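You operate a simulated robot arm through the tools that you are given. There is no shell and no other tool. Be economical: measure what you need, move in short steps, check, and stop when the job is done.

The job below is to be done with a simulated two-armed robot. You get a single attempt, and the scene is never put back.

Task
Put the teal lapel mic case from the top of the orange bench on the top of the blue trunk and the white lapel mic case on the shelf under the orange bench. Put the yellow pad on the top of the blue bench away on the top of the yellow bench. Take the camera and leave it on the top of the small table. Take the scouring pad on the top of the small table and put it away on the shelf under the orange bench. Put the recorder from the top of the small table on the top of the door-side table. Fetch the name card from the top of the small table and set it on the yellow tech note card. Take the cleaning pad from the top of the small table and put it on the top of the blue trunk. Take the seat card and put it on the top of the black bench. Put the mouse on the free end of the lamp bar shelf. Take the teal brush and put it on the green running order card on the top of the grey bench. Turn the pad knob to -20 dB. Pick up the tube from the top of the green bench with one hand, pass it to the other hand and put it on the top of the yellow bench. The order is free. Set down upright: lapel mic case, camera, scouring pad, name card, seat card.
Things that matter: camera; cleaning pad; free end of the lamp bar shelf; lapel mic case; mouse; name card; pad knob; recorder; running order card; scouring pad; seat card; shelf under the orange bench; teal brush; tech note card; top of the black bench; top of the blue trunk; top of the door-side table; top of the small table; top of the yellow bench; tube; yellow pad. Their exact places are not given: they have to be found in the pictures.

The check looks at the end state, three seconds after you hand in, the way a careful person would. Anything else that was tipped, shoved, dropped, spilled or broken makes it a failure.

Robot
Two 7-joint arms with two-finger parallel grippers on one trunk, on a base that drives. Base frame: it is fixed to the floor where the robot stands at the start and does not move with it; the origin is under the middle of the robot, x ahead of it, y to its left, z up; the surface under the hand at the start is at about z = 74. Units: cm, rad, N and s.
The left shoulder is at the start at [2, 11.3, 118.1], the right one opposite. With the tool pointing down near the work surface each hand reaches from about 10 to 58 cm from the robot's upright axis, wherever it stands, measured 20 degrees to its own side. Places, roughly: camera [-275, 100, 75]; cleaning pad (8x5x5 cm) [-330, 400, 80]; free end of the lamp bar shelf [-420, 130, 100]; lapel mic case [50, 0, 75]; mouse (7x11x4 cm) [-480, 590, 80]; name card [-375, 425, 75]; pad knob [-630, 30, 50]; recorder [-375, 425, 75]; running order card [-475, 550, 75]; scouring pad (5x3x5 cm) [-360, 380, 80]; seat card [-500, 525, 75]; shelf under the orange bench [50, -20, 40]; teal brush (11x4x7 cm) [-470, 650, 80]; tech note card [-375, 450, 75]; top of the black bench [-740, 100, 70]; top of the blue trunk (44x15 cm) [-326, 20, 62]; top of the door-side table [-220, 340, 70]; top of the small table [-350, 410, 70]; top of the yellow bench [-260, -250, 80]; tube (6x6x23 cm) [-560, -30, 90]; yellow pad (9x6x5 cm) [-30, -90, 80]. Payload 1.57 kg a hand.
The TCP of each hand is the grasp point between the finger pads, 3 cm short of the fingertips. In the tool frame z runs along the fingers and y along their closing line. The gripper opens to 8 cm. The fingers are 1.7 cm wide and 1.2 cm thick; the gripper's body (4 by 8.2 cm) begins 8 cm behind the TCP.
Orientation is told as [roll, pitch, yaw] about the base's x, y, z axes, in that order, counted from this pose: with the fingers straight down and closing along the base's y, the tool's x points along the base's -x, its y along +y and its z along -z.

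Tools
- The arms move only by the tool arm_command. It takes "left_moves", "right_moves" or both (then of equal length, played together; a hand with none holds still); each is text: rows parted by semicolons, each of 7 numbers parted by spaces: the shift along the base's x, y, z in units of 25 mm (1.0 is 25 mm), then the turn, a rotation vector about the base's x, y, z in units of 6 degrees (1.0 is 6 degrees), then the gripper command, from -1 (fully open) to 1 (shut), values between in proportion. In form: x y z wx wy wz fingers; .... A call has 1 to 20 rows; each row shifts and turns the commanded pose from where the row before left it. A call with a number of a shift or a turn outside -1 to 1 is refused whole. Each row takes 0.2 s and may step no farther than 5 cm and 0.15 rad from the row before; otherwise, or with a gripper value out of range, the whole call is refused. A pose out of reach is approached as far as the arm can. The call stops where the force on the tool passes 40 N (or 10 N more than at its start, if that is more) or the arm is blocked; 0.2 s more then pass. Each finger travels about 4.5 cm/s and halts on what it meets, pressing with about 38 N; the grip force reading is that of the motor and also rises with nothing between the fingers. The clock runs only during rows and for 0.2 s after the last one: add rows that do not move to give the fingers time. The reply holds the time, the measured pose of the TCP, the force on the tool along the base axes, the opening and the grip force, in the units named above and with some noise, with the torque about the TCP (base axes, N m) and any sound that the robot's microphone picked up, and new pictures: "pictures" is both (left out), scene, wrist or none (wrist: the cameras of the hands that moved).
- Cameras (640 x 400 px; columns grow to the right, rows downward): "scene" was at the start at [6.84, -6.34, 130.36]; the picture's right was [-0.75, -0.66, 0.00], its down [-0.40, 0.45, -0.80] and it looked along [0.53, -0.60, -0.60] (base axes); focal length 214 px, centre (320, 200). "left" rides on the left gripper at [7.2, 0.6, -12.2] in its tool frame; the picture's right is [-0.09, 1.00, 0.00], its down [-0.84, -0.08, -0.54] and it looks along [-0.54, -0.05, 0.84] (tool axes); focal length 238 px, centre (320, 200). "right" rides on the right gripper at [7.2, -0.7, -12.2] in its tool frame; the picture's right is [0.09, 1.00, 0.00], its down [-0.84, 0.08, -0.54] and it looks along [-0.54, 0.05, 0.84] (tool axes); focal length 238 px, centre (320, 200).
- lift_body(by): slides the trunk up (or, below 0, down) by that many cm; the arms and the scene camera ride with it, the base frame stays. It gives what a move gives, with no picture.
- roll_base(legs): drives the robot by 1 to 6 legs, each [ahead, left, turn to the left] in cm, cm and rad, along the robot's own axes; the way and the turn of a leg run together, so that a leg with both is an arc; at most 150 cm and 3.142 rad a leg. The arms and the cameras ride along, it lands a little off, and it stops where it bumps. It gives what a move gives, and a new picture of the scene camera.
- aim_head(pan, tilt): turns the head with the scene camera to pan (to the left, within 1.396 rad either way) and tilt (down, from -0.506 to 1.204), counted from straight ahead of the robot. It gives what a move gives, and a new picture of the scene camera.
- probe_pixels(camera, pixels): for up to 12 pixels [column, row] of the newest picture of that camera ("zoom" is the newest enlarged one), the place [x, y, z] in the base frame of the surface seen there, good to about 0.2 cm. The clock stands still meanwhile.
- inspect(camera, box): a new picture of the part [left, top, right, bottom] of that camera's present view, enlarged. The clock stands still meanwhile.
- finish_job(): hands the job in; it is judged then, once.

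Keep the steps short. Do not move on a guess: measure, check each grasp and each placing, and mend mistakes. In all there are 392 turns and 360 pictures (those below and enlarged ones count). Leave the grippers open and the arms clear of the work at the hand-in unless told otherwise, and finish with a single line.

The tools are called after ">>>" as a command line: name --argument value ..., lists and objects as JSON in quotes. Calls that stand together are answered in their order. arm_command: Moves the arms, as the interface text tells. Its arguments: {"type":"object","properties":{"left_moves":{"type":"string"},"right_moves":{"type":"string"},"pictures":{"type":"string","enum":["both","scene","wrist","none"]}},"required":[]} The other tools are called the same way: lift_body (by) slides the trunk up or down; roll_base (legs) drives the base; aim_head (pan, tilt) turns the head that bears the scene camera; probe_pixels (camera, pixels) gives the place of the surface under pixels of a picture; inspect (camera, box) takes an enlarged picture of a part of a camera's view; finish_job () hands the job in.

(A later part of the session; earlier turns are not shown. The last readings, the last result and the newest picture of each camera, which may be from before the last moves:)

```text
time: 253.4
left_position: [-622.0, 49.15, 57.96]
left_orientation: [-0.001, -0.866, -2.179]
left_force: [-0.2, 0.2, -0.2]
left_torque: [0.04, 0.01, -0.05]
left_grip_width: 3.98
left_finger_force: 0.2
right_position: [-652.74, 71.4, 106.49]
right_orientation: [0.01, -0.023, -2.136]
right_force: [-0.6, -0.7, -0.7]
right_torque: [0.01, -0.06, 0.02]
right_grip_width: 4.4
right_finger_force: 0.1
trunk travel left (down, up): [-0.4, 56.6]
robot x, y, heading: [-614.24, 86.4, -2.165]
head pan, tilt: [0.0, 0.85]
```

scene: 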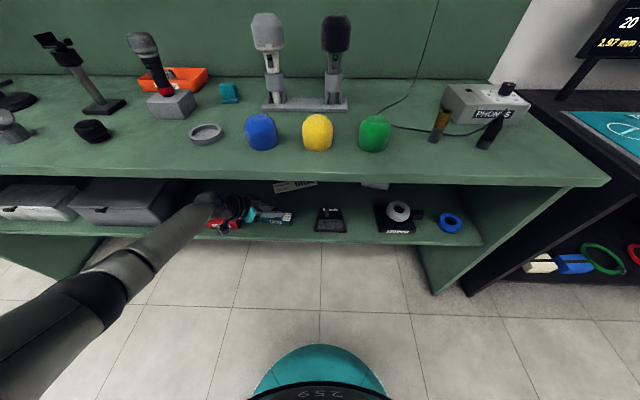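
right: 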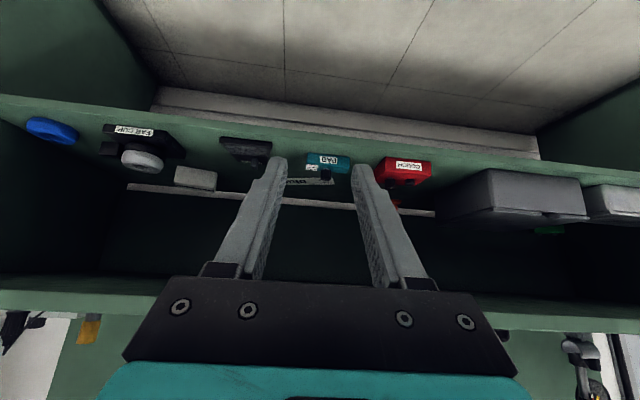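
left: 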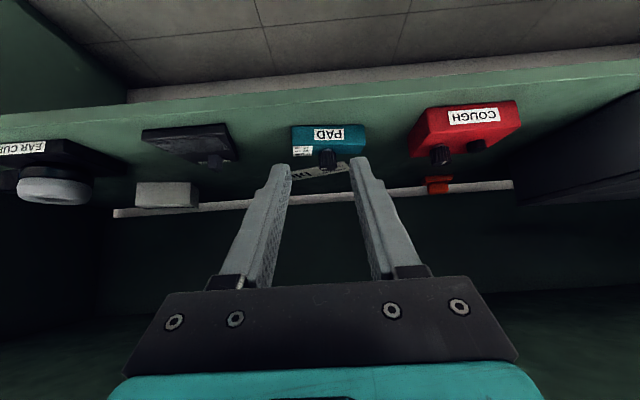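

>>> arm_command --left_moves "-0.56 -0.8 0 0.59 -0.41 0 0; -0.56 -0.8 0 0 0 0 0; -0.56 -0.8 0 0 0 0 0; -0.51 -0.73 -0.676 0 0 0 0; -0.51 -0.73 -0.676 0 0 0 0; -0.51 -0.73 -0.676 0 0 0 0; -0.51 -0.73 -0.676 0 0 0 0; 0 0 0 0 0 0 0" --pictures "none"

>>> inspect --camera "left" --box '[240, 60, 400, 240]'

```text
time: 255.2
left_position: [-631.56, 35.77, 51.19]
left_orientation: [-0.001, -0.791, -2.174]
left_force: [-0.1, 0.2, 0.8]
left_torque: [-0.01, -0.01, 0.01]
left_grip_width: 4.01
left_finger_force: 0.0
right_position: [-652.65, 71.32, 106.48]
right_orientation: [0.011, -0.023, -2.135]
right_force: [-0.2, -0.4, 0.2]
right_torque: [0.03, 0.0, 0.01]
right_grip_width: 4.39
right_finger_force: 0.1
trunk travel left (down, up): [-0.4, 56.6]
robot x, y, heading: [-614.08, 86.23, -2.171]
head pan, tilt: [0.0, 0.85]
```

```text
2.22 times, centred on (320, 150) of left
```

zoom: 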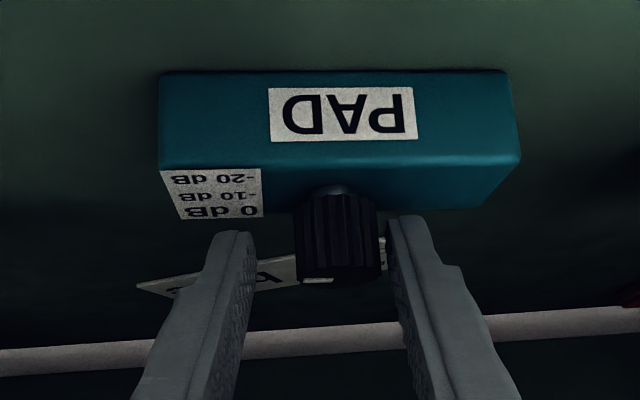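

>>> arm_command --left_moves "0.1 -0.07 0 0 0 0 0; 0 0 0 0 0 0 1; 0 0 0 0 0 0 1; 0 0 0 0 0 0 1; 0 0 0 0 0 0 1; 0.036 -0.029 0 0 0 -1 1; 0.033 -0.033 0 0 0 -1 1; 0.029 -0.036 0 0 0 -1 1; 0.025 -0.039 0 0 0 -1 1; 0.021 -0.041 0 0 0 -1 1; 0 0 0 0 0 0 1" --pictures "none"

>>> inspect --camera "left" --box '[200, 40, 440, 240]'

```text
time: 257.6
left_position: [-631.01, 35.34, 51.1]
left_orientation: [0.001, -0.791, -2.702]
left_force: [2.2, -0.9, 2.1]
left_torque: [-0.02, 0.02, 0.07]
left_grip_width: 2.34
left_finger_force: 35.7
right_position: [-652.64, 71.46, 106.49]
right_orientation: [0.01, -0.021, -2.136]
right_force: [-0.3, -0.5, -0.4]
right_torque: [-0.01, 0.01, 0.02]
right_grip_width: 4.4
right_finger_force: 0.1
trunk travel left (down, up): [-0.4, 56.6]
robot x, y, heading: [-613.79, 86.38, -2.171]
head pan, tilt: [0.0, 0.85]
```

```text
2.00 times, centred on (320, 140) of left
```

zoom: 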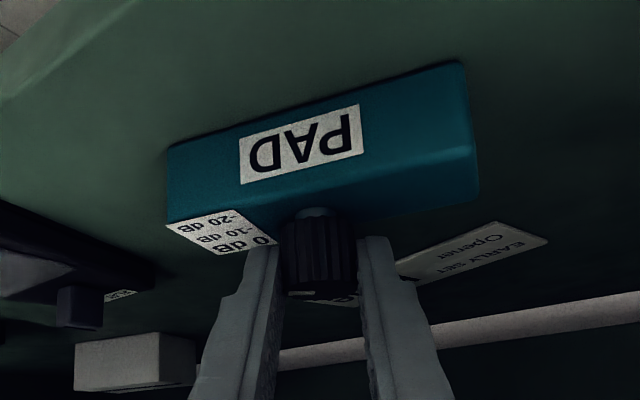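

>>> arm_command --left_moves "0 0 0 0 0 0 0; 0 0 0 0 0 0 0; -0.021 0.041 0 0 0 1 0; -0.025 0.039 0 0 0 1 0; -0.029 0.036 0 0 0 1 0; -0.033 0.033 0 0 0 1 0; -0.036 0.029 0 0 0 1 0; 0.5 0.78 0.7 0 0 0 0; 0.5 0.78 0.7 0 0 0 0; 0.5 0.78 0.7 0 0 0 0; 0.5 0.78 0.7 0 0 0 0; 0.5 0.78 0 0 0 0 0; 0.5 0.78 0 0 0 0 0; 0.5 0.78 0 0 0 0 0" --pictures "scene"

>>> inspect --camera "scene" --box '[250, 195, 310, 235]'

```text
time: 260.6
left_position: [-622.53, 49.37, 58.21]
left_orientation: [-0.001, -0.786, -2.177]
left_force: [0.1, -0.5, 0.5]
left_torque: [-0.01, -0.02, 0.01]
left_grip_width: 4.02
left_finger_force: 0.1
right_position: [-652.59, 71.29, 106.56]
right_orientation: [0.01, -0.023, -2.137]
right_force: [0.4, -0.8, 0.0]
right_torque: [-0.02, 0.01, -0.01]
right_grip_width: 4.39
right_finger_force: 0.1
trunk travel left (down, up): [-0.4, 56.6]
robot x, y, heading: [-613.82, 86.11, -2.17]
head pan, tilt: [0.0, 0.85]
```

scene: 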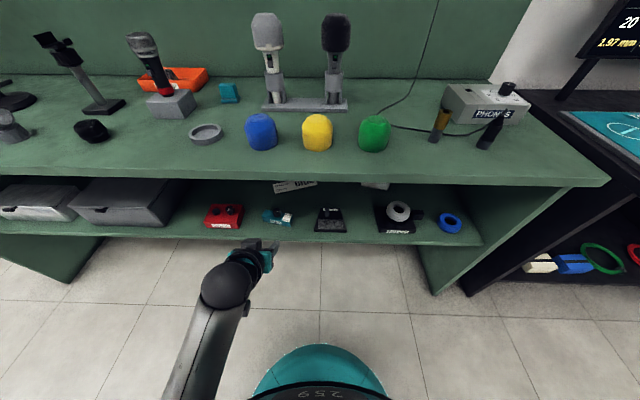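

```text
10.00 times, centred on (280, 215) of scene
```

zoom: 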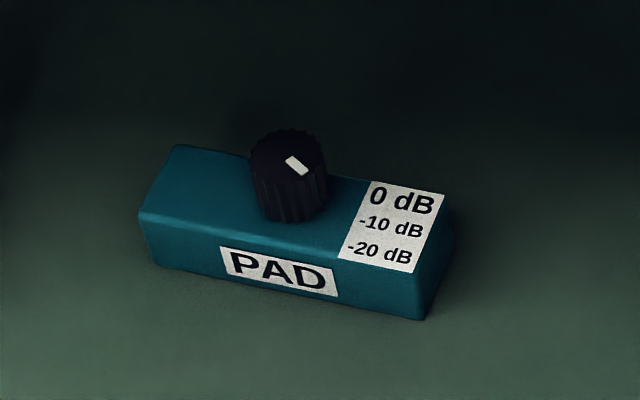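

The pointer has moved well clockwise. I measure the box corners to compute the pointer's angle relative to the box.

>>> inspect --camera "scene" --box '[262, 204, 298, 228]'

>>> probe_pixels --camera "zoom" --pixels '[[110, 105], [40, 215], [500, 310], [545, 190], [300, 130]]'

```text
16.00 times, centred on (280, 216) of scene
```

zoom: 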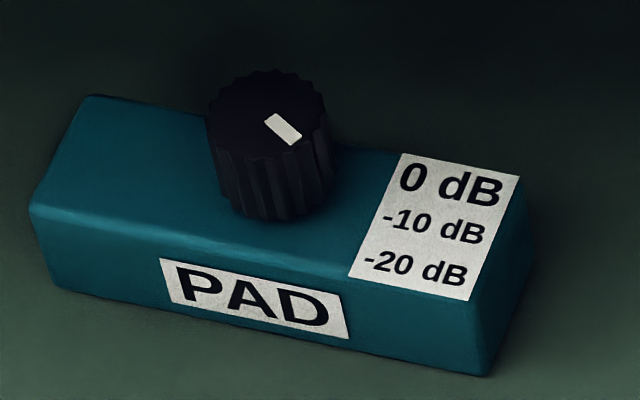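

```text
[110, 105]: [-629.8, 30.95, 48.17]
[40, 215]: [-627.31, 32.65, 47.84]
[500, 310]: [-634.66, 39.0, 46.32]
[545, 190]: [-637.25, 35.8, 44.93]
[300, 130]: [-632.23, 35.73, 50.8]
```

Computed relative to the box: the pointer went from about +32° (0 dB) via −6° to −38°, so it now points at −20 dB. The knob is done. I back out and raise up, keeping the tilt.

>>> roll_base --legs '[[-32, 0, 0]]'

>>> lift_body --by 23

>>> arm_command --left_moves "0 0 1 0 0 0 -1; 0 0 1 0 0 0 -1; 0 0 1 0 0 0 -1; 0 0 1 0 0 0 -1; 0 0 1 0 0 0 -1; 0 0 1 0 0 0 -1; 0 0 1 0 0 0 -1; 0 0 1 0 0 0 -1; 0 0 1 0 0 0 -1" --pictures "none"

>>> arm_command --left_moves "0.3 -0.2 0 0 0 -0.95 -1; 0.3 -0.2 0 0 0 -0.95 -1; 0.3 -0.2 0 0 0 -0.95 -1; 0.3 -0.2 0 0 0 -0.95 -1; 0.3 -0.2 0 0 0 -0.95 -1; 0.3 -0.2 0 0 0 -0.95 -1; 0.3 -0.2 0 0 0 -0.95 -1; 0.3 -0.2 0 0 0 -0.95 -1; 0.3 -0.2 0 0 0 -0.95 -1; 0.3 -0.2 0 0 0 -0.95 -1; 0.3 -0.2 0 0 0 -0.95 -1; 0.3 -0.2 0 0 0 -0.95 -1; 0.3 -0.2 0 0 0 -0.95 -1; 0.3 -0.2 0 0 0 -0.95 -1; 0 0 0 0 0 -0.95 -1; 0 0 0 0 0 -0.95 -1" --pictures "scene"

```text
time: 262.8
left_position: [-604.29, 76.19, 58.22]
left_orientation: [-0.001, -0.788, -2.171]
left_force: [0.0, 0.4, 0.1]
left_torque: [0.01, 0.01, -0.01]
left_grip_width: 4.0
left_finger_force: 0.0
right_position: [-634.47, 98.13, 106.42]
right_orientation: [0.01, -0.022, -2.132]
right_force: [0.5, 0.3, -1.4]
right_torque: [-0.03, 0.01, 0.01]
right_grip_width: 4.37
right_finger_force: 0.0
trunk travel left (down, up): [-0.4, 56.6]
robot x, y, heading: [-595.77, 112.98, -2.161]
head pan, tilt: [0.0, 0.85]
```

scene: 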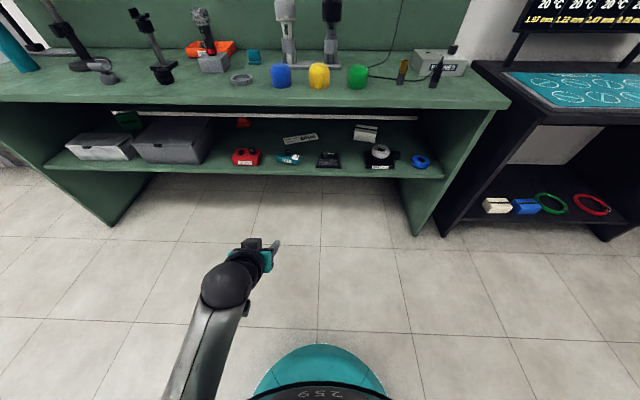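

```text
time: 265.2
left_position: [-604.31, 76.34, 81.24]
left_orientation: [-0.001, -0.788, -2.172]
left_force: [0.4, 0.0, 0.4]
left_torque: [0.03, 0.02, 0.03]
left_grip_width: 4.0
left_finger_force: 0.0
right_position: [-634.34, 98.17, 129.54]
right_orientation: [0.011, -0.023, -2.131]
right_force: [0.2, 0.3, 0.4]
right_torque: [-0.01, 0.0, -0.02]
right_grip_width: 4.41
right_finger_force: 0.2
trunk travel left (down, up): [-23.4, 33.6]
robot x, y, heading: [-595.95, 112.97, -2.16]
head pan, tilt: [0.0, 0.85]
```

```text
time: 267.4
left_position: [-604.01, 71.42, 101.44]
left_orientation: [0.207, -0.769, -2.273]
left_force: [0.3, -0.4, 0.7]
left_torque: [-0.04, 0.0, 0.02]
left_grip_width: 8.0
left_finger_force: 0.1
left hand out of reach, approached as far as the arm can: row 4, 5, 6, 7, 8
right_position: [-634.35, 98.09, 129.57]
right_orientation: [0.01, -0.024, -2.131]
right_force: [0.0, 0.1, 0.3]
right_torque: [0.01, -0.02, 0.01]
right_grip_width: 4.41
right_finger_force: 0.0
trunk travel left (down, up): [-23.4, 33.6]
robot x, y, heading: [-595.88, 113.18, -2.162]
head pan, tilt: [0.0, 0.85]
stopped in row 9 (left hand): the arm was blocked; the commanded pose is now the measured one
```

```text
time: 268.2
left_position: [-597.4, 66.82, 101.43]
left_orientation: [0.416, -0.707, -2.608]
left_force: [-0.3, -0.2, -0.1]
left_torque: [0.02, 0.01, -0.01]
left_grip_width: 8.02
left_finger_force: 0.1
left hand out of reach, approached as far as the arm can: row 1, 3
right_position: [-634.3, 98.14, 129.48]
right_orientation: [0.009, -0.023, -2.13]
right_force: [0.2, -0.1, 0.1]
right_torque: [-0.07, -0.02, 0.0]
right_grip_width: 4.39
right_finger_force: 0.0
trunk travel left (down, up): [-23.4, 33.6]
robot x, y, heading: [-596.01, 113.21, -2.16]
head pan, tilt: [0.0, 0.85]
stopped in row 3 (left hand): the arm was blocked; the commanded pose is now the measured one
```

scene: 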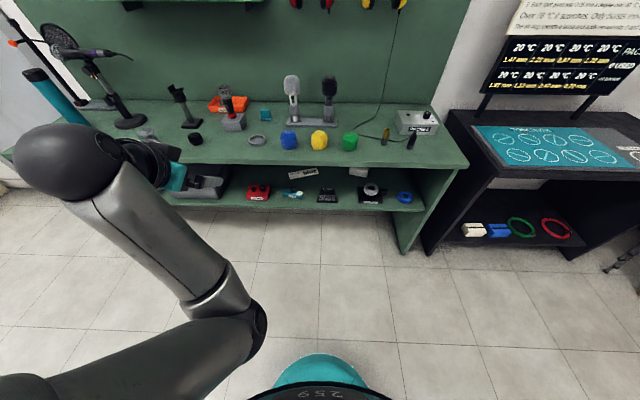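

I extend forward and fix the roll (this freed it before).

>>> arm_command --left_moves "-0.17 -0.85 -0.53 0.43 0.26 -0.43 -1; -0.17 -0.85 -0.53 0.43 0.26 -0.43 -1; -0.17 -0.85 -0.53 0.43 0.26 -0.43 -1; -0.17 -0.85 -0.53 0.43 0.26 -0.43 -1; -0.17 -0.85 -0.53 0.43 0.26 -0.43 -1; -0.17 -0.85 -0.53 0.43 0.26 -0.43 -1" --pictures "none"

```text
time: 269.6
left_position: [-600.17, 54.04, 93.44]
left_orientation: [-0.006, -0.712, -2.604]
left_force: [0.5, -0.9, -0.5]
left_torque: [-0.02, -0.03, 0.01]
left_grip_width: 8.0
left_finger_force: 0.1
right_position: [-634.36, 98.01, 129.58]
right_orientation: [0.01, -0.023, -2.132]
right_force: [-0.7, 0.3, 0.2]
right_torque: [0.01, 0.01, 0.01]
right_grip_width: 4.39
right_finger_force: 0.1
trunk travel left (down, up): [-23.4, 33.6]
robot x, y, heading: [-595.83, 113.06, -2.163]
head pan, tilt: [0.0, 0.85]
```

Free. Now I yaw right to heading−1.5 (11 rows) while raising a bit.

>>> arm_command --left_moves "0.1 0 0.3 0 0 -0.95 -1; 0.1 0 0.3 0 0 -0.95 -1; 0.1 0 0.3 0 0 -0.95 -1; 0.1 0 0.3 0 0 -0.95 -1; 0.1 0 0.3 0 0 -0.95 -1; 0.1 0.1 0.3 0 0 -0.95 -1; 0.1 0.1 0.3 0 0 -0.95 -1; 0.1 0.1 0.3 0 0 -0.95 -1; 0.1 0.1 0.3 0 0 -0.95 -1; 0.1 0.1 0.3 0 0 -0.95 -1; 0.1 0.1 0 0 0 -0.95 -1" --pictures "scene"

```text
time: 272.0
left_position: [-597.35, 55.43, 100.94]
left_orientation: [-0.004, -0.712, 2.583]
left_force: [0.1, -0.5, 0.9]
left_torque: [-0.01, 0.0, 0.05]
left_grip_width: 7.98
left_finger_force: 0.0
right_position: [-634.47, 98.09, 129.42]
right_orientation: [0.013, -0.023, -2.131]
right_force: [-0.1, -0.3, -0.3]
right_torque: [-0.03, -0.02, 0.03]
right_grip_width: 4.37
right_finger_force: 0.0
trunk travel left (down, up): [-23.4, 33.6]
robot x, y, heading: [-595.4, 113.08, -2.166]
head pan, tilt: [0.0, 0.85]
```

scene: 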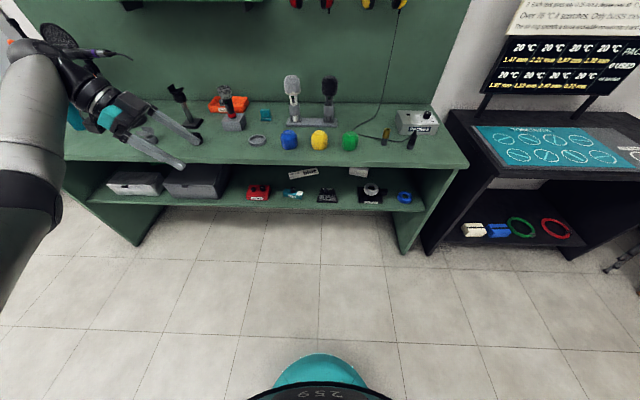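

The left hand is ready (tilted 41°, pointing right). I drive left 83 and ahead 35 towards the tube.

>>> roll_base --legs '[[0, 83, 0], [35, 0, 0]]'

>>> aim_head --pan 0.3 --tilt 0.75

```text
time: 278.2
left_position: [-550.41, -19.14, 101.0]
left_orientation: [-0.006, -0.713, 2.581]
left_force: [0.1, -0.8, -0.1]
left_torque: [-0.03, -0.03, -0.02]
left_grip_width: 7.99
left_finger_force: 0.0
right_position: [-587.27, 23.53, 129.4]
right_orientation: [0.009, -0.021, -2.137]
right_force: [0.5, -0.9, -0.2]
right_torque: [0.03, 0.0, 0.0]
right_grip_width: 4.39
right_finger_force: 0.1
trunk travel left (down, up): [-23.4, 33.6]
robot x, y, heading: [-548.37, 38.38, -2.17]
head pan, tilt: [0.0, 0.85]
```

scene: 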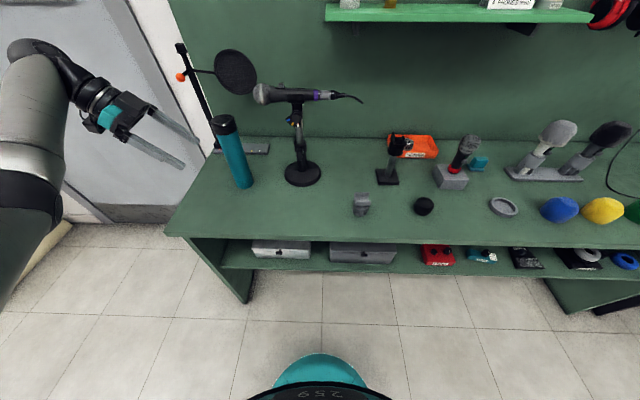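

```text
time: 279.0
left_position: [-550.27, -19.09, 100.95]
left_orientation: [-0.004, -0.713, 2.58]
left_force: [-0.2, -0.3, -0.4]
left_torque: [0.03, -0.04, 0.01]
left_grip_width: 8.01
left_finger_force: 0.1
right_position: [-587.15, 23.72, 129.47]
right_orientation: [0.011, -0.024, -2.135]
right_force: [0.5, -0.9, -0.9]
right_torque: [0.0, -0.02, 0.01]
right_grip_width: 4.39
right_finger_force: 0.0
trunk travel left (down, up): [-23.4, 33.6]
robot x, y, heading: [-548.69, 38.59, -2.17]
head pan, tilt: [0.3, 0.75]
```

scene: 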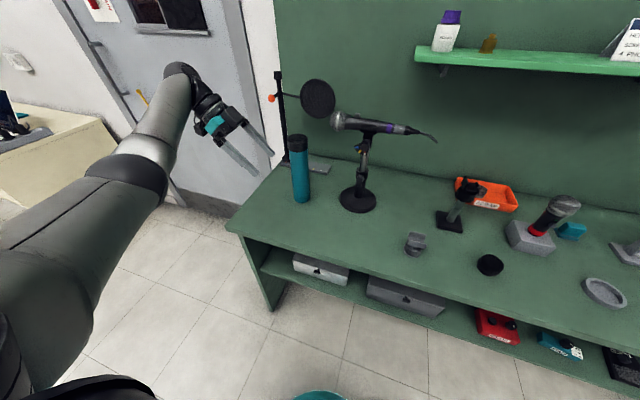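

>>> inspect --camera "scene" --box '[250, 110, 350, 220]'

>>> probe_pixels --camera "scene" --pixels '[[296, 138], [290, 165], [300, 165], [309, 165], [300, 200], [302, 190], [276, 95], [282, 150], [345, 195]]'

```text
3.64 times, centred on (300, 165) of scene
```

zoom: 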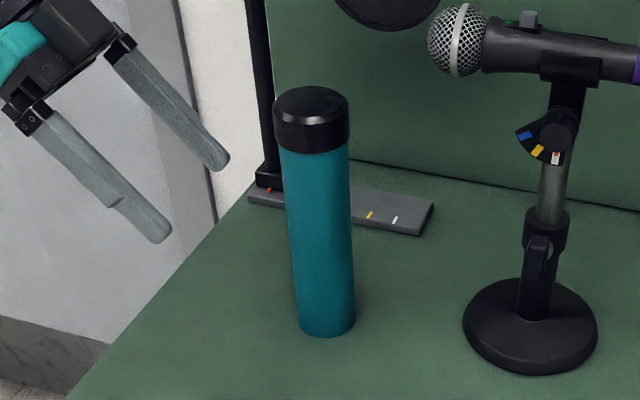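

```text
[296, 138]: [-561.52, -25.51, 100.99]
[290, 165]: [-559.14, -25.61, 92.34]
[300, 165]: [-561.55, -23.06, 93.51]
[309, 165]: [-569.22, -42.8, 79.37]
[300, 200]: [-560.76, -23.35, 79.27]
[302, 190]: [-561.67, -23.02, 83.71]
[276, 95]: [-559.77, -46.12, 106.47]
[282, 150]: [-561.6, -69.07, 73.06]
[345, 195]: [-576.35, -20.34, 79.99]
```

Tube centre ≈(-562,-25.7), top z 101. I go 12 cm closer and take the left hand to a pre-grasp.

>>> roll_base --legs '[[12, 0, 0]]'

>>> arm_command --left_moves "0.3 -0.1 -0.4 0 0 0 -1; 0.3 -0.1 -0.4 0 0 0 -1; 0 -0.1 -0.4 0 0 0 -1; 0 -0.1 -0.4 0 0 0 -1; 0 0 -0.5 0 0 0 -1" --pictures "both"

```text
time: 280.2
left_position: [-556.95, -28.78, 100.87]
left_orientation: [-0.007, -0.712, 2.579]
left_force: [0.3, 0.8, 0.7]
left_torque: [-0.01, -0.02, -0.04]
left_grip_width: 7.99
left_finger_force: 0.2
right_position: [-593.75, 14.01, 129.53]
right_orientation: [0.011, -0.022, -2.136]
right_force: [-0.8, 0.1, -0.4]
right_torque: [0.02, -0.02, 0.02]
right_grip_width: 4.39
right_finger_force: 0.1
trunk travel left (down, up): [-23.4, 33.6]
robot x, y, heading: [-555.07, 28.92, -2.169]
head pan, tilt: [0.3, 0.75]
```

scene: 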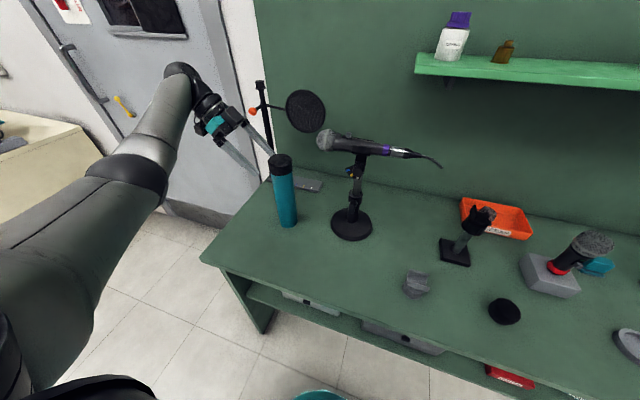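

```text
time: 281.4
left_position: [-555.5, -29.72, 95.64]
left_orientation: [-0.005, -0.712, 2.579]
left_force: [-0.3, -0.5, -0.6]
left_torque: [-0.01, -0.01, -0.01]
left_grip_width: 8.0
left_finger_force: 0.1
right_position: [-593.7, 14.05, 129.46]
right_orientation: [0.01, -0.023, -2.137]
right_force: [0.5, 0.5, -0.2]
right_torque: [-0.02, 0.02, 0.02]
right_grip_width: 4.4
right_finger_force: 0.0
trunk travel left (down, up): [-23.4, 33.6]
robot x, y, heading: [-555.08, 28.96, -2.167]
head pan, tilt: [0.3, 0.75]
```

scene: 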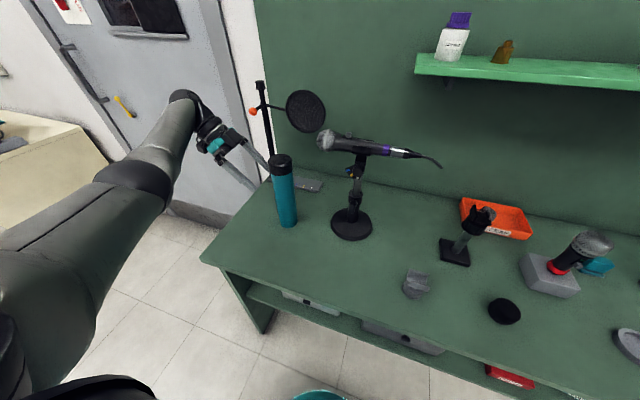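
left: 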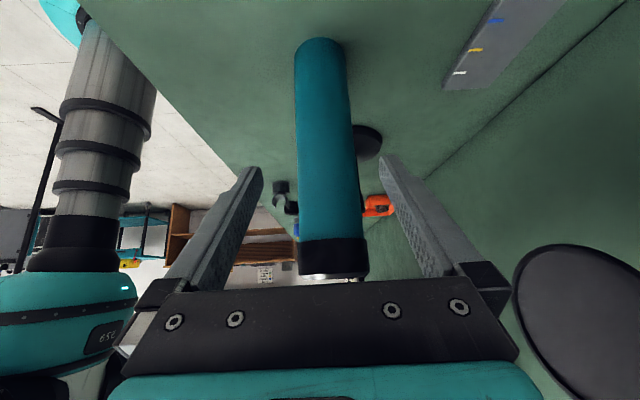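

Tube is centred between the fingers. I advance along the tool axis.

>>> arm_command --left_moves "-0.52 0.32 -0.74 0 0 0 -1; -0.52 0.32 -0.74 0 0 0 -1; -0.52 0.32 -0.74 0 0 0 -1; -0.52 0.32 -0.74 0 0 0 -1; -0.52 0.32 -0.74 0 0 0 -1" --pictures "wrist"

```text
time: 282.6
left_position: [-562.04, -25.85, 86.46]
left_orientation: [-0.006, -0.709, 2.581]
left_force: [-0.1, 0.6, -0.2]
left_torque: [0.01, 0.02, 0.01]
left_grip_width: 7.99
left_finger_force: 0.0
right_position: [-593.81, 14.15, 129.55]
right_orientation: [0.011, -0.022, -2.137]
right_force: [-0.6, -1.2, -0.1]
right_torque: [0.01, 0.02, -0.02]
right_grip_width: 4.4
right_finger_force: 0.0
trunk travel left (down, up): [-23.4, 33.6]
robot x, y, heading: [-555.38, 28.79, -2.17]
head pan, tilt: [0.3, 0.75]
```

left: 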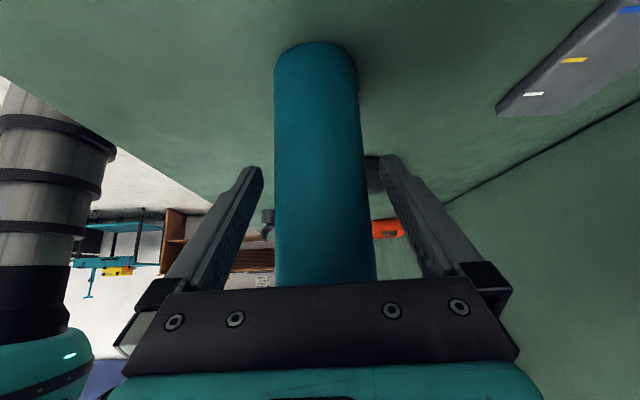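

Straddled. I close and lift 12 cm.

>>> arm_command --left_moves "0 0 0 0 0 0 1; 0 0 0 0 0 0 1; 0 0 0 0 0 0 1; 0 0 0 0 0 0 1; 0 0 0.6 0 0 0 1; 0 0 1 0 0 0 1; 0 0 1 0 0 0 1; 0 0 1 0 0 0 1; 0 0 1 0 0 0 1" --pictures "both"

```text
time: 284.6
left_position: [-561.91, -25.78, 97.81]
left_orientation: [-0.005, -0.712, 2.578]
left_force: [-0.3, 0.1, -2.4]
left_torque: [0.01, -0.03, -0.01]
left_grip_width: 5.67
left_finger_force: 38.4
right_position: [-593.77, 14.03, 129.57]
right_orientation: [0.01, -0.022, -2.136]
right_force: [-0.2, -0.3, -0.4]
right_torque: [-0.03, -0.02, -0.01]
right_grip_width: 4.4
right_finger_force: 0.0
trunk travel left (down, up): [-23.4, 33.6]
robot x, y, heading: [-554.95, 28.73, -2.165]
head pan, tilt: [0.3, 0.75]
```

scene: 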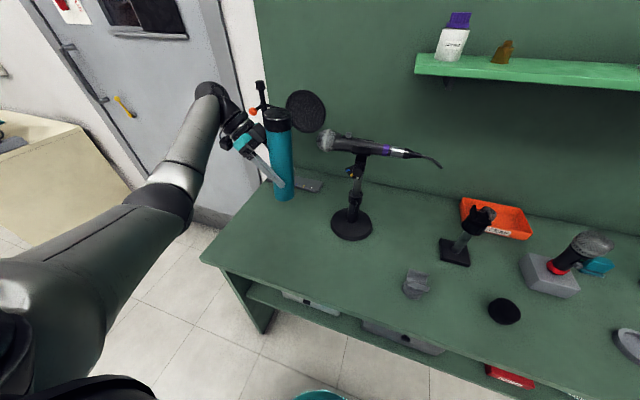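
left: 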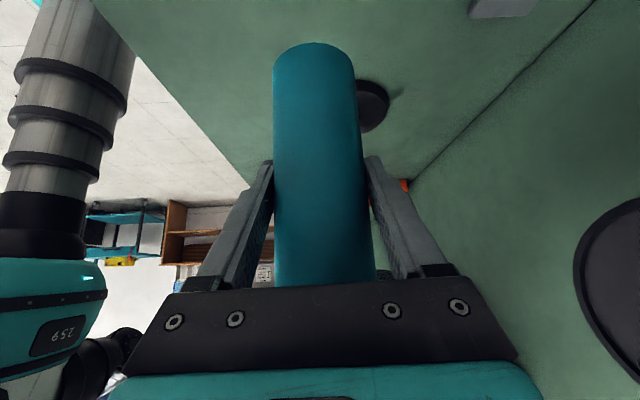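

Tube held. I back off from the bench for the hand-over.

>>> roll_base --legs '[[-45, 0, 0]]'

>>> arm_command --left_moves "-0.8 0.54 -0.3 0 0 0 1; -0.8 0.54 -0.3 0 0 0 1; -0.8 0.54 -0.3 0 0 0 1; -0.8 0.54 -0.3 0 0 0 1; -0.8 0.54 -0.3 0 0 0 1; -0.8 0.54 -0.3 0 0 0 1; -0.8 0.54 -0.3 0 0 0 1; -0.8 0.54 -0.3 0 0 0 1" --right_moves "0 0 0 0 0 0 -1; 0 0 0 0 0 0 -1; 0 0 0 0 0 0 -1; 0 0 0 0 0 0 -1; 0 0 0 0 0 0 -1; 0 0 0 0 0 0 -1; 0 0 0 0 0 0 -1; 0 0 0 0 0 0 -1" --pictures "scene"

```text
time: 287.3
left_position: [-537.52, 10.37, 97.84]
left_orientation: [-0.006, -0.712, 2.572]
left_force: [0.1, 0.5, -1.2]
left_torque: [-0.02, -0.01, 0.02]
left_grip_width: 5.64
left_finger_force: 37.7
right_position: [-569.16, 50.32, 129.48]
right_orientation: [0.011, -0.022, -2.142]
right_force: [-0.6, -0.7, 0.0]
right_torque: [0.0, -0.01, 0.02]
right_grip_width: 4.4
right_finger_force: 0.0
trunk travel left (down, up): [-23.4, 33.6]
robot x, y, heading: [-530.79, 64.64, -2.172]
head pan, tilt: [0.3, 0.75]
```

scene: 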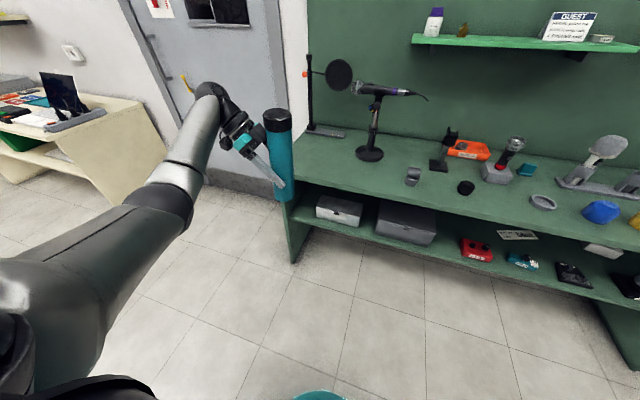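

```text
time: 289.1
left_position: [-553.97, 21.07, 91.68]
left_orientation: [-0.007, -0.713, 2.574]
left_force: [-0.5, -0.4, -2.2]
left_torque: [0.03, 0.0, 0.02]
left_grip_width: 5.63
left_finger_force: 38.2
right_position: [-569.34, 50.23, 129.48]
right_orientation: [0.01, -0.023, -2.142]
right_force: [-0.1, 0.0, -0.9]
right_torque: [0.02, 0.02, 0.0]
right_grip_width: 7.99
right_finger_force: 0.2
trunk travel left (down, up): [-23.4, 33.6]
robot x, y, heading: [-530.56, 64.94, -2.174]
head pan, tilt: [0.3, 0.75]
```

scene: 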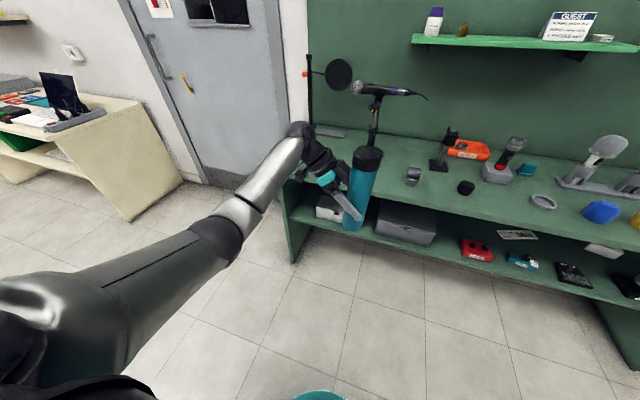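

The tube is upright in front of me. I bring the right hand above it.

>>> arm_command --right_moves "0.51 -0.97 0 0 0 0 -1; 0.51 -0.97 0 0 0 0 -1; 0.51 -0.97 0 0 0 0 -1; 0.51 -0.97 0 0 0 0 -1; 0.51 -0.97 0 0 0 0 -1; 0.51 -0.97 0 0 0 0 -1; 0.51 -0.97 0 0 0 0 -1; 0.51 -0.97 0 0 0 0 -1; 0.51 -0.97 0 0 0 0 -1; 0.51 -0.97 0 0 0 0 -1; 0.51 -0.97 0 0 0 0 -1; 0.51 -0.97 0 0 0 0 -1" --pictures "both"

```text
time: 291.7
left_position: [-553.93, 21.06, 91.77]
left_orientation: [-0.006, -0.712, 2.575]
left_force: [0.4, -0.3, -1.7]
left_torque: [0.0, -0.03, 0.01]
left_grip_width: 5.64
left_finger_force: 38.0
right_position: [-556.34, 27.71, 128.95]
right_orientation: [0.01, -0.022, -2.142]
right_force: [-0.2, 1.2, -0.8]
right_torque: [0.04, 0.0, -0.02]
right_grip_width: 8.01
right_finger_force: 0.1
right hand out of reach, approached as far as the arm can: row 10, 11, 12
trunk travel left (down, up): [-23.4, 33.6]
robot x, y, heading: [-530.91, 65.0, -2.172]
head pan, tilt: [0.3, 0.75]
```

scene: 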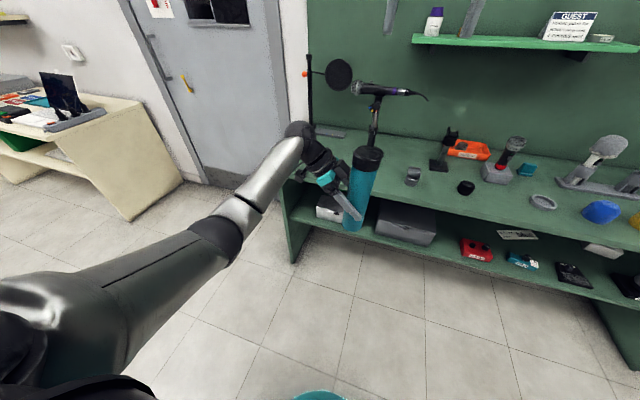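
right: 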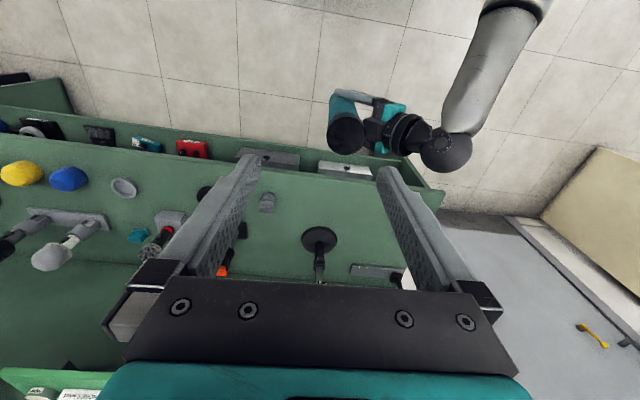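

The right hand is at its limit; I move the tube under it instead and lower the right hand a bit.

>>> arm_command --left_moves "-0.32 0.88 0 0 0 0 1; -0.32 0.88 0 0 0 0 1; -0.32 0.88 0 0 0 0 1; 0 0 0 0 0 0 1; 0 0 0 0 0 0 1; 0 0 0 0 0 0 1" --right_moves "0 0 -1 0 0 0 -1; 0 0 -1 0 0 0 -1; 0 0 -1 0 0 0 -1; 0 0 -1 0 0 0 -1; 0 0 -1 0 0 0 -1; 0 0 -0.5 0 0 0 -1" --pictures "both"

```text
time: 293.1
left_position: [-555.94, 27.77, 91.61]
left_orientation: [-0.008, -0.713, 2.574]
left_force: [0.3, 0.3, -2.9]
left_torque: [0.01, 0.0, 0.0]
left_grip_width: 5.65
left_finger_force: 37.9
right_position: [-556.34, 27.9, 115.13]
right_orientation: [0.01, -0.022, -2.142]
right_force: [-0.3, 0.8, -1.0]
right_torque: [0.05, -0.01, -0.01]
right_grip_width: 7.98
right_finger_force: 0.1
trunk travel left (down, up): [-23.4, 33.6]
robot x, y, heading: [-530.8, 64.96, -2.167]
head pan, tilt: [0.3, 0.75]
```

scene: 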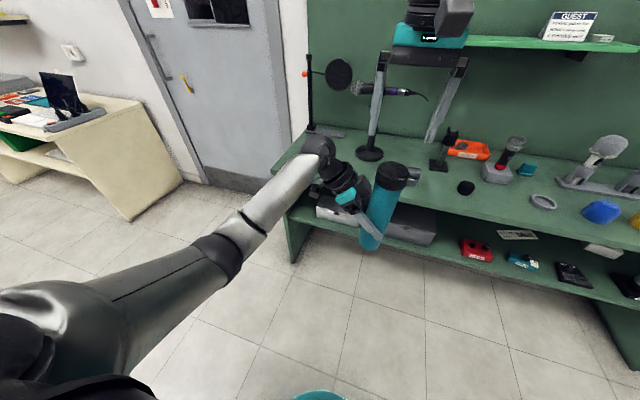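
right: 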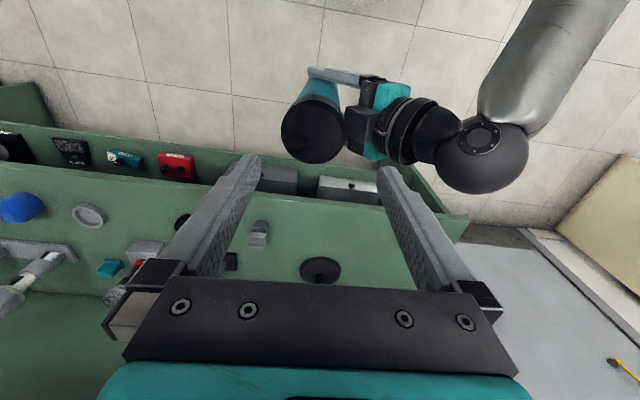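
left: 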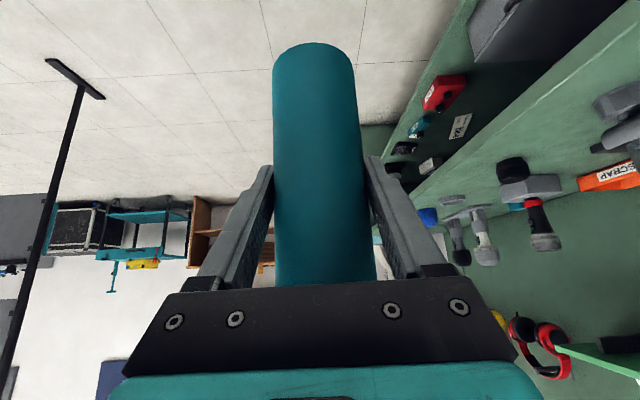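

>>> probe_pixels --camera "right" --pixels '[[313, 133], [287, 133], [340, 133], [313, 108], [313, 158]]'

```text
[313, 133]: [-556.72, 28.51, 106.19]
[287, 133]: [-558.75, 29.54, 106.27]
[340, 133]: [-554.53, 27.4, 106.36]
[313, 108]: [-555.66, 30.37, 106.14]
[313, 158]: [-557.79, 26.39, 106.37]
```

I centre over the cap and lower so the tips reach z≈102 (clear of the left gripper body), then close the right hand.

>>> arm_command --right_moves "-0.14 0.22 -0.5 0 0 0 -1; 0 0 -1 0 0 0 -1; 0 0 -1 0 0 0 -1; 0 0 -1 0 0 0 -1; 0 0 -0.5 0 0 0 -1; 0 0 0 0 0 0 1; 0 0 0 0 0 0 1; 0 0 0 0 0 0 1; 0 0 0 0 0 0 1" --pictures "wrist"

```text
time: 295.1
left_position: [-555.97, 27.88, 91.69]
left_orientation: [-0.006, -0.716, 2.572]
left_force: [-3.8, 2.1, 2.0]
left_torque: [0.57, 0.43, 0.04]
left_grip_width: 5.66
left_finger_force: 38.4
right_position: [-556.6, 28.73, 105.03]
right_orientation: [0.011, -0.021, -2.141]
right_force: [3.2, -1.5, -3.0]
right_torque: [-0.69, -0.79, 0.0]
right_grip_width: 5.73
right_finger_force: 38.0
trunk travel left (down, up): [-23.4, 33.6]
robot x, y, heading: [-530.53, 64.54, -2.173]
head pan, tilt: [0.3, 0.75]
```

right: 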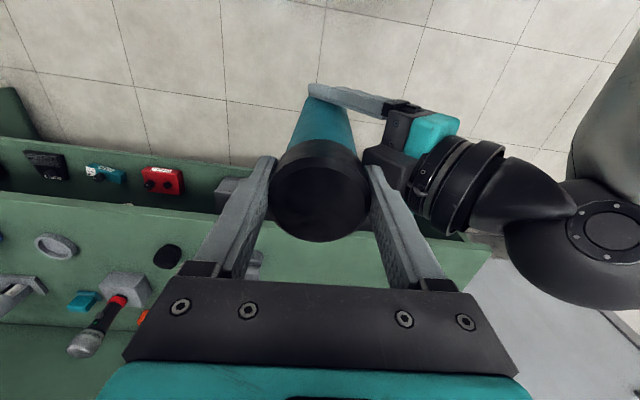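

Right hand grips (5.7 cm, 38 N). Now the left releases and withdraws along its axis to the left.

>>> arm_command --left_moves "0 0 0 0 0 0 -1; 0 0 0 0 0 0 -1; 0 0 0 0 0 0 -1; 0 0 0 0 0 0 -1; 0.52 -0.33 -0.3 0 0 0 -1; 0.52 -0.33 -0.3 0 0 0 -1; 0.6 -0.4 0 0 0 0 -1; 0.6 -0.4 0 0 0 0 -1; 0.6 -0.4 0 0 0 0 -1; 0.6 -0.4 0 0 0 0 -1; 0.6 -0.4 0 0 0 0 -1; 0.6 -0.4 0 0 0 0 -1; 0.6 -0.4 0 0 0 0 -1" --pictures "both"

```text
time: 297.9
left_position: [-542.75, 19.09, 90.24]
left_orientation: [-0.005, -0.71, 2.572]
left_force: [0.8, 1.0, -0.4]
left_torque: [0.01, 0.0, 0.03]
left_grip_width: 8.02
left_finger_force: 0.1
right_position: [-556.54, 28.63, 105.09]
right_orientation: [0.011, -0.024, -2.141]
right_force: [1.0, -1.2, 0.7]
right_torque: [-0.01, 0.03, 0.0]
right_grip_width: 5.61
right_finger_force: 37.9
trunk travel left (down, up): [-23.4, 33.6]
robot x, y, heading: [-530.7, 64.81, -2.172]
head pan, tilt: [0.3, 0.75]
```

scene: 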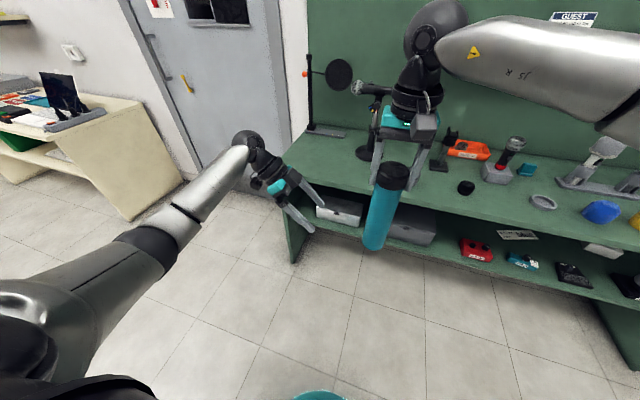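
left: 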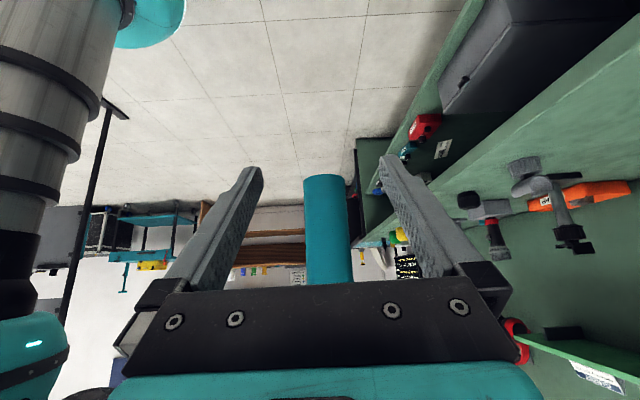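

Hand-over complete; the tube hangs in the right hand. I straighten the left hand and raise both, then drive back to the yellow bench.

>>> arm_command --left_moves "0 0 0.5 -0.52 -0.82 0 -1; 0 0 0.5 -0.52 -0.82 0 -1; 0 0 0.5 -0.52 -0.82 0 -1; 0 0 0.5 -0.52 -0.82 0 -1; 0 0 0.5 -0.52 -0.82 0 -1; 0 0 0.5 -0.52 -0.82 0 -1; 0 0 0.5 -0.52 -0.82 0 -1; 0 0 0.5 0 0 0 -1" --right_moves "-0.6 0.4 0.4 0 0 0 1; -0.6 0.4 0.4 0 0 0 1; -0.6 0.4 0.4 0 0 0 1; -0.6 0.4 0.4 0 0 0 1; -0.6 0.4 0.4 0 0 0 1; -0.6 0.4 0.4 0 0 0 1; -0.6 0.4 0.4 0 0 0 1; -0.6 0.4 0.4 0 0 0 1" --pictures "none"

>>> roll_base --legs '[[0, 0, 1.616], [128, 0, 0], [0, 0, -0.27], [96, 0, 0]]'

```text
time: 299.7
left_position: [-542.78, 19.04, 100.16]
left_orientation: [-0.007, 0.001, 2.574]
left_force: [-0.2, -0.1, -0.2]
left_torque: [0.03, 0.02, 0.03]
left_grip_width: 8.0
left_finger_force: 0.1
right_position: [-568.49, 36.79, 113.55]
right_orientation: [0.009, -0.021, -2.141]
right_force: [-0.4, -0.8, -2.3]
right_torque: [0.0, 0.02, -0.04]
right_grip_width: 5.58
right_finger_force: 37.7
trunk travel left (down, up): [-23.4, 33.6]
robot x, y, heading: [-530.79, 64.61, -2.178]
head pan, tilt: [0.3, 0.75]
```

```text
time: 315.7
left_position: [-307.7, -91.83, 100.23]
left_orientation: [-0.008, 0.001, -2.315]
left_force: [0.8, -0.7, -0.4]
left_torque: [0.02, -0.02, -0.01]
left_grip_width: 7.99
left_finger_force: 0.1
right_position: [-329.73, -113.98, 113.38]
right_orientation: [0.011, -0.022, -0.748]
right_force: [-0.2, 0.3, -2.0]
right_torque: [0.02, 0.02, -0.03]
right_grip_width: 5.57
right_finger_force: 38.4
trunk travel left (down, up): [-23.4, 33.6]
robot x, y, heading: [-350.69, -71.64, -0.777]
head pan, tilt: [0.3, 0.75]
```

scene: 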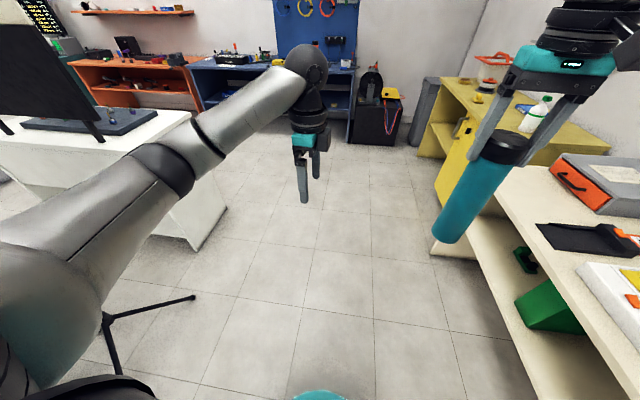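

I continue to the yellow bench: 167 cm, then turn right to face it.

>>> roll_base --legs '[[0, 0, 0.206], [84, 0, 0], [83, 0, 0], [0, 0, -1.633]]'

>>> aim_head --pan -0.2 --tilt 0.65

```text
time: 329.1
left_position: [-222.0, -204.08, 100.06]
left_orientation: [-0.007, 0.0, 2.54]
left_force: [-0.7, -0.1, 0.8]
left_torque: [0.02, 0.01, 0.02]
left_grip_width: 8.01
left_finger_force: 0.1
right_position: [-246.85, -185.61, 113.42]
right_orientation: [0.01, -0.023, -2.176]
right_force: [0.2, 0.6, -2.3]
right_torque: [-0.01, -0.01, -0.02]
right_grip_width: 5.57
right_finger_force: 38.0
trunk travel left (down, up): [-23.4, 33.6]
robot x, y, heading: [-208.16, -158.61, -2.207]
head pan, tilt: [0.3, 0.75]
```

scene: 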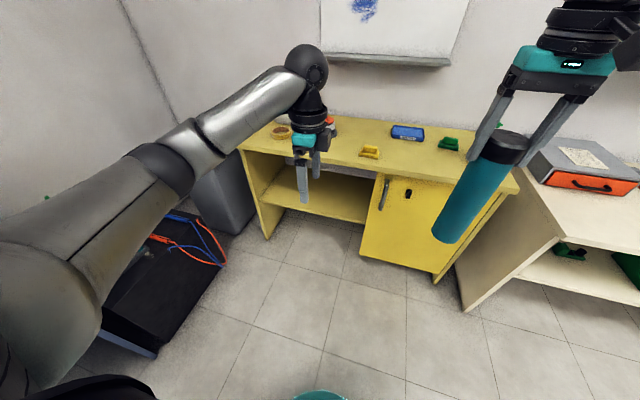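

```text
time: 330.0
left_position: [-221.93, -204.0, 100.21]
left_orientation: [-0.006, 0.0, 2.541]
left_force: [-0.4, 0.2, 0.1]
left_torque: [-0.02, -0.01, -0.01]
left_grip_width: 7.99
left_finger_force: 0.1
right_position: [-246.99, -185.63, 113.35]
right_orientation: [0.009, -0.023, -2.176]
right_force: [0.5, 0.1, -2.1]
right_torque: [-0.01, -0.01, 0.02]
right_grip_width: 5.59
right_finger_force: 38.0
trunk travel left (down, up): [-23.4, 33.6]
robot x, y, heading: [-208.37, -158.69, -2.205]
head pan, tilt: [-0.201, 0.649]
```

scene: 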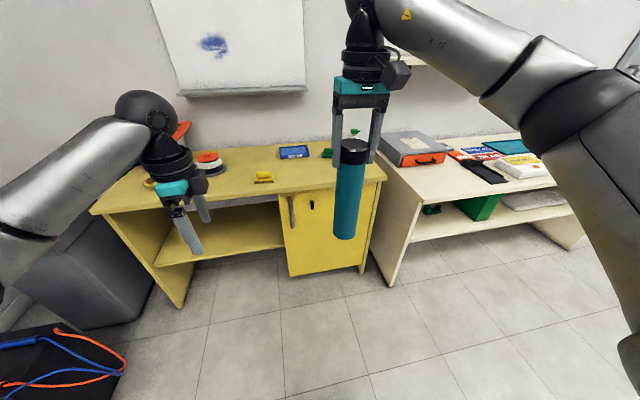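

>>> roll_base --legs '[[47, 0, 0]]'

>>> inspect --camera "right" --box '[0, 0, 640, 400]'

```text
time: 332.9
left_position: [-251.44, -242.33, 100.15]
left_orientation: [-0.009, 0.001, 2.527]
left_force: [-0.1, 0.5, -1.0]
left_torque: [0.01, 0.0, 0.03]
left_grip_width: 7.99
left_finger_force: 0.0
right_position: [-276.06, -223.44, 113.47]
right_orientation: [0.012, -0.021, -2.189]
right_force: [-0.8, -0.7, -2.5]
right_torque: [0.05, -0.05, 0.03]
right_grip_width: 5.55
right_finger_force: 38.0
trunk travel left (down, up): [-23.4, 33.6]
robot x, y, heading: [-236.99, -196.93, -2.218]
head pan, tilt: [-0.201, 0.649]
```

scene: 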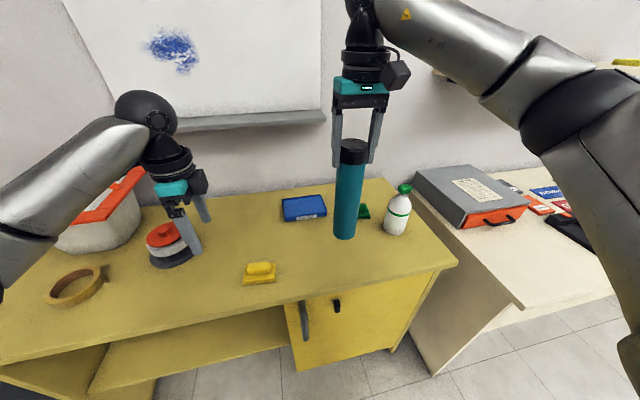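

```text
1.00 times, centred on (320, 200) of right (not enlarged: the box is as wide or as high as the picture)
```

zoom: 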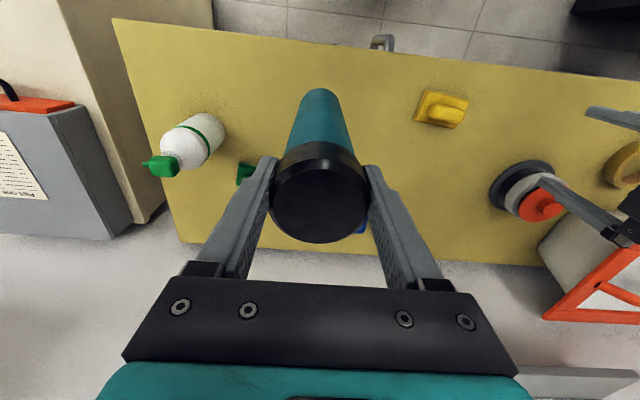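

The tube's landing place is clear (between bottle and pad). I lower.

>>> arm_command --right_moves "0 0 -1 0 0 0 1; 0 0 -1 0 0 0 1; 0 0 -1 0 0 0 1; 0 0 -1 0 0 0 1; 0 0 -0.4 0 0 0 1; 0 0 0 0 0 0 1; 0 0 0 0 0 0 1" --pictures "none"

>>> arm_command --right_moves "0 0 -0.1 0 0 0 1; 0 0 -0.1 0 0 0 1; 0 0 0 0 0 0 1" --pictures "none"

```text
time: 334.5
left_position: [-251.37, -242.34, 100.23]
left_orientation: [-0.006, 0.0, 2.526]
left_force: [-0.1, -0.1, -0.1]
left_torque: [0.0, -0.04, -0.01]
left_grip_width: 7.99
left_finger_force: 0.1
right_position: [-275.81, -223.25, 102.49]
right_orientation: [0.009, -0.022, -2.188]
right_force: [0.2, 0.4, -2.2]
right_torque: [-0.01, 0.0, -0.04]
right_grip_width: 5.56
right_finger_force: 38.4
trunk travel left (down, up): [-23.4, 33.6]
robot x, y, heading: [-236.89, -197.23, -2.225]
head pan, tilt: [-0.201, 0.649]
```

```text
time: 335.3
left_position: [-251.43, -242.28, 100.23]
left_orientation: [-0.006, -0.002, 2.527]
left_force: [-0.1, -0.2, -0.4]
left_torque: [0.02, 0.0, -0.01]
left_grip_width: 7.99
left_finger_force: 0.0
right_position: [-275.9, -223.42, 101.9]
right_orientation: [0.01, -0.023, -2.189]
right_force: [0.0, 0.3, -1.7]
right_torque: [-0.02, -0.06, 0.0]
right_grip_width: 5.58
right_finger_force: 37.8
trunk travel left (down, up): [-23.4, 33.6]
robot x, y, heading: [-237.11, -197.33, -2.217]
head pan, tilt: [-0.201, 0.649]
```

>>> arm_command --right_moves "0 0 -0.08 0 0 0 1; 0 0 -0.08 0 0 0 1; 0 0 0 0 0 0 1" --pictures "none"

```text
time: 336.1
left_position: [-251.27, -242.21, 100.26]
left_orientation: [-0.007, -0.001, 2.527]
left_force: [0.6, 0.5, -0.3]
left_torque: [0.0, 0.01, 0.03]
left_grip_width: 8.0
left_finger_force: 0.0
right_position: [-275.92, -223.37, 101.61]
right_orientation: [0.011, -0.022, -2.189]
right_force: [2.6, 2.1, 7.2]
right_torque: [0.58, -0.15, -0.05]
right_grip_width: 5.57
right_finger_force: 38.5
trunk travel left (down, up): [-23.4, 33.6]
robot x, y, heading: [-236.94, -196.92, -2.219]
head pan, tilt: [-0.201, 0.649]
```

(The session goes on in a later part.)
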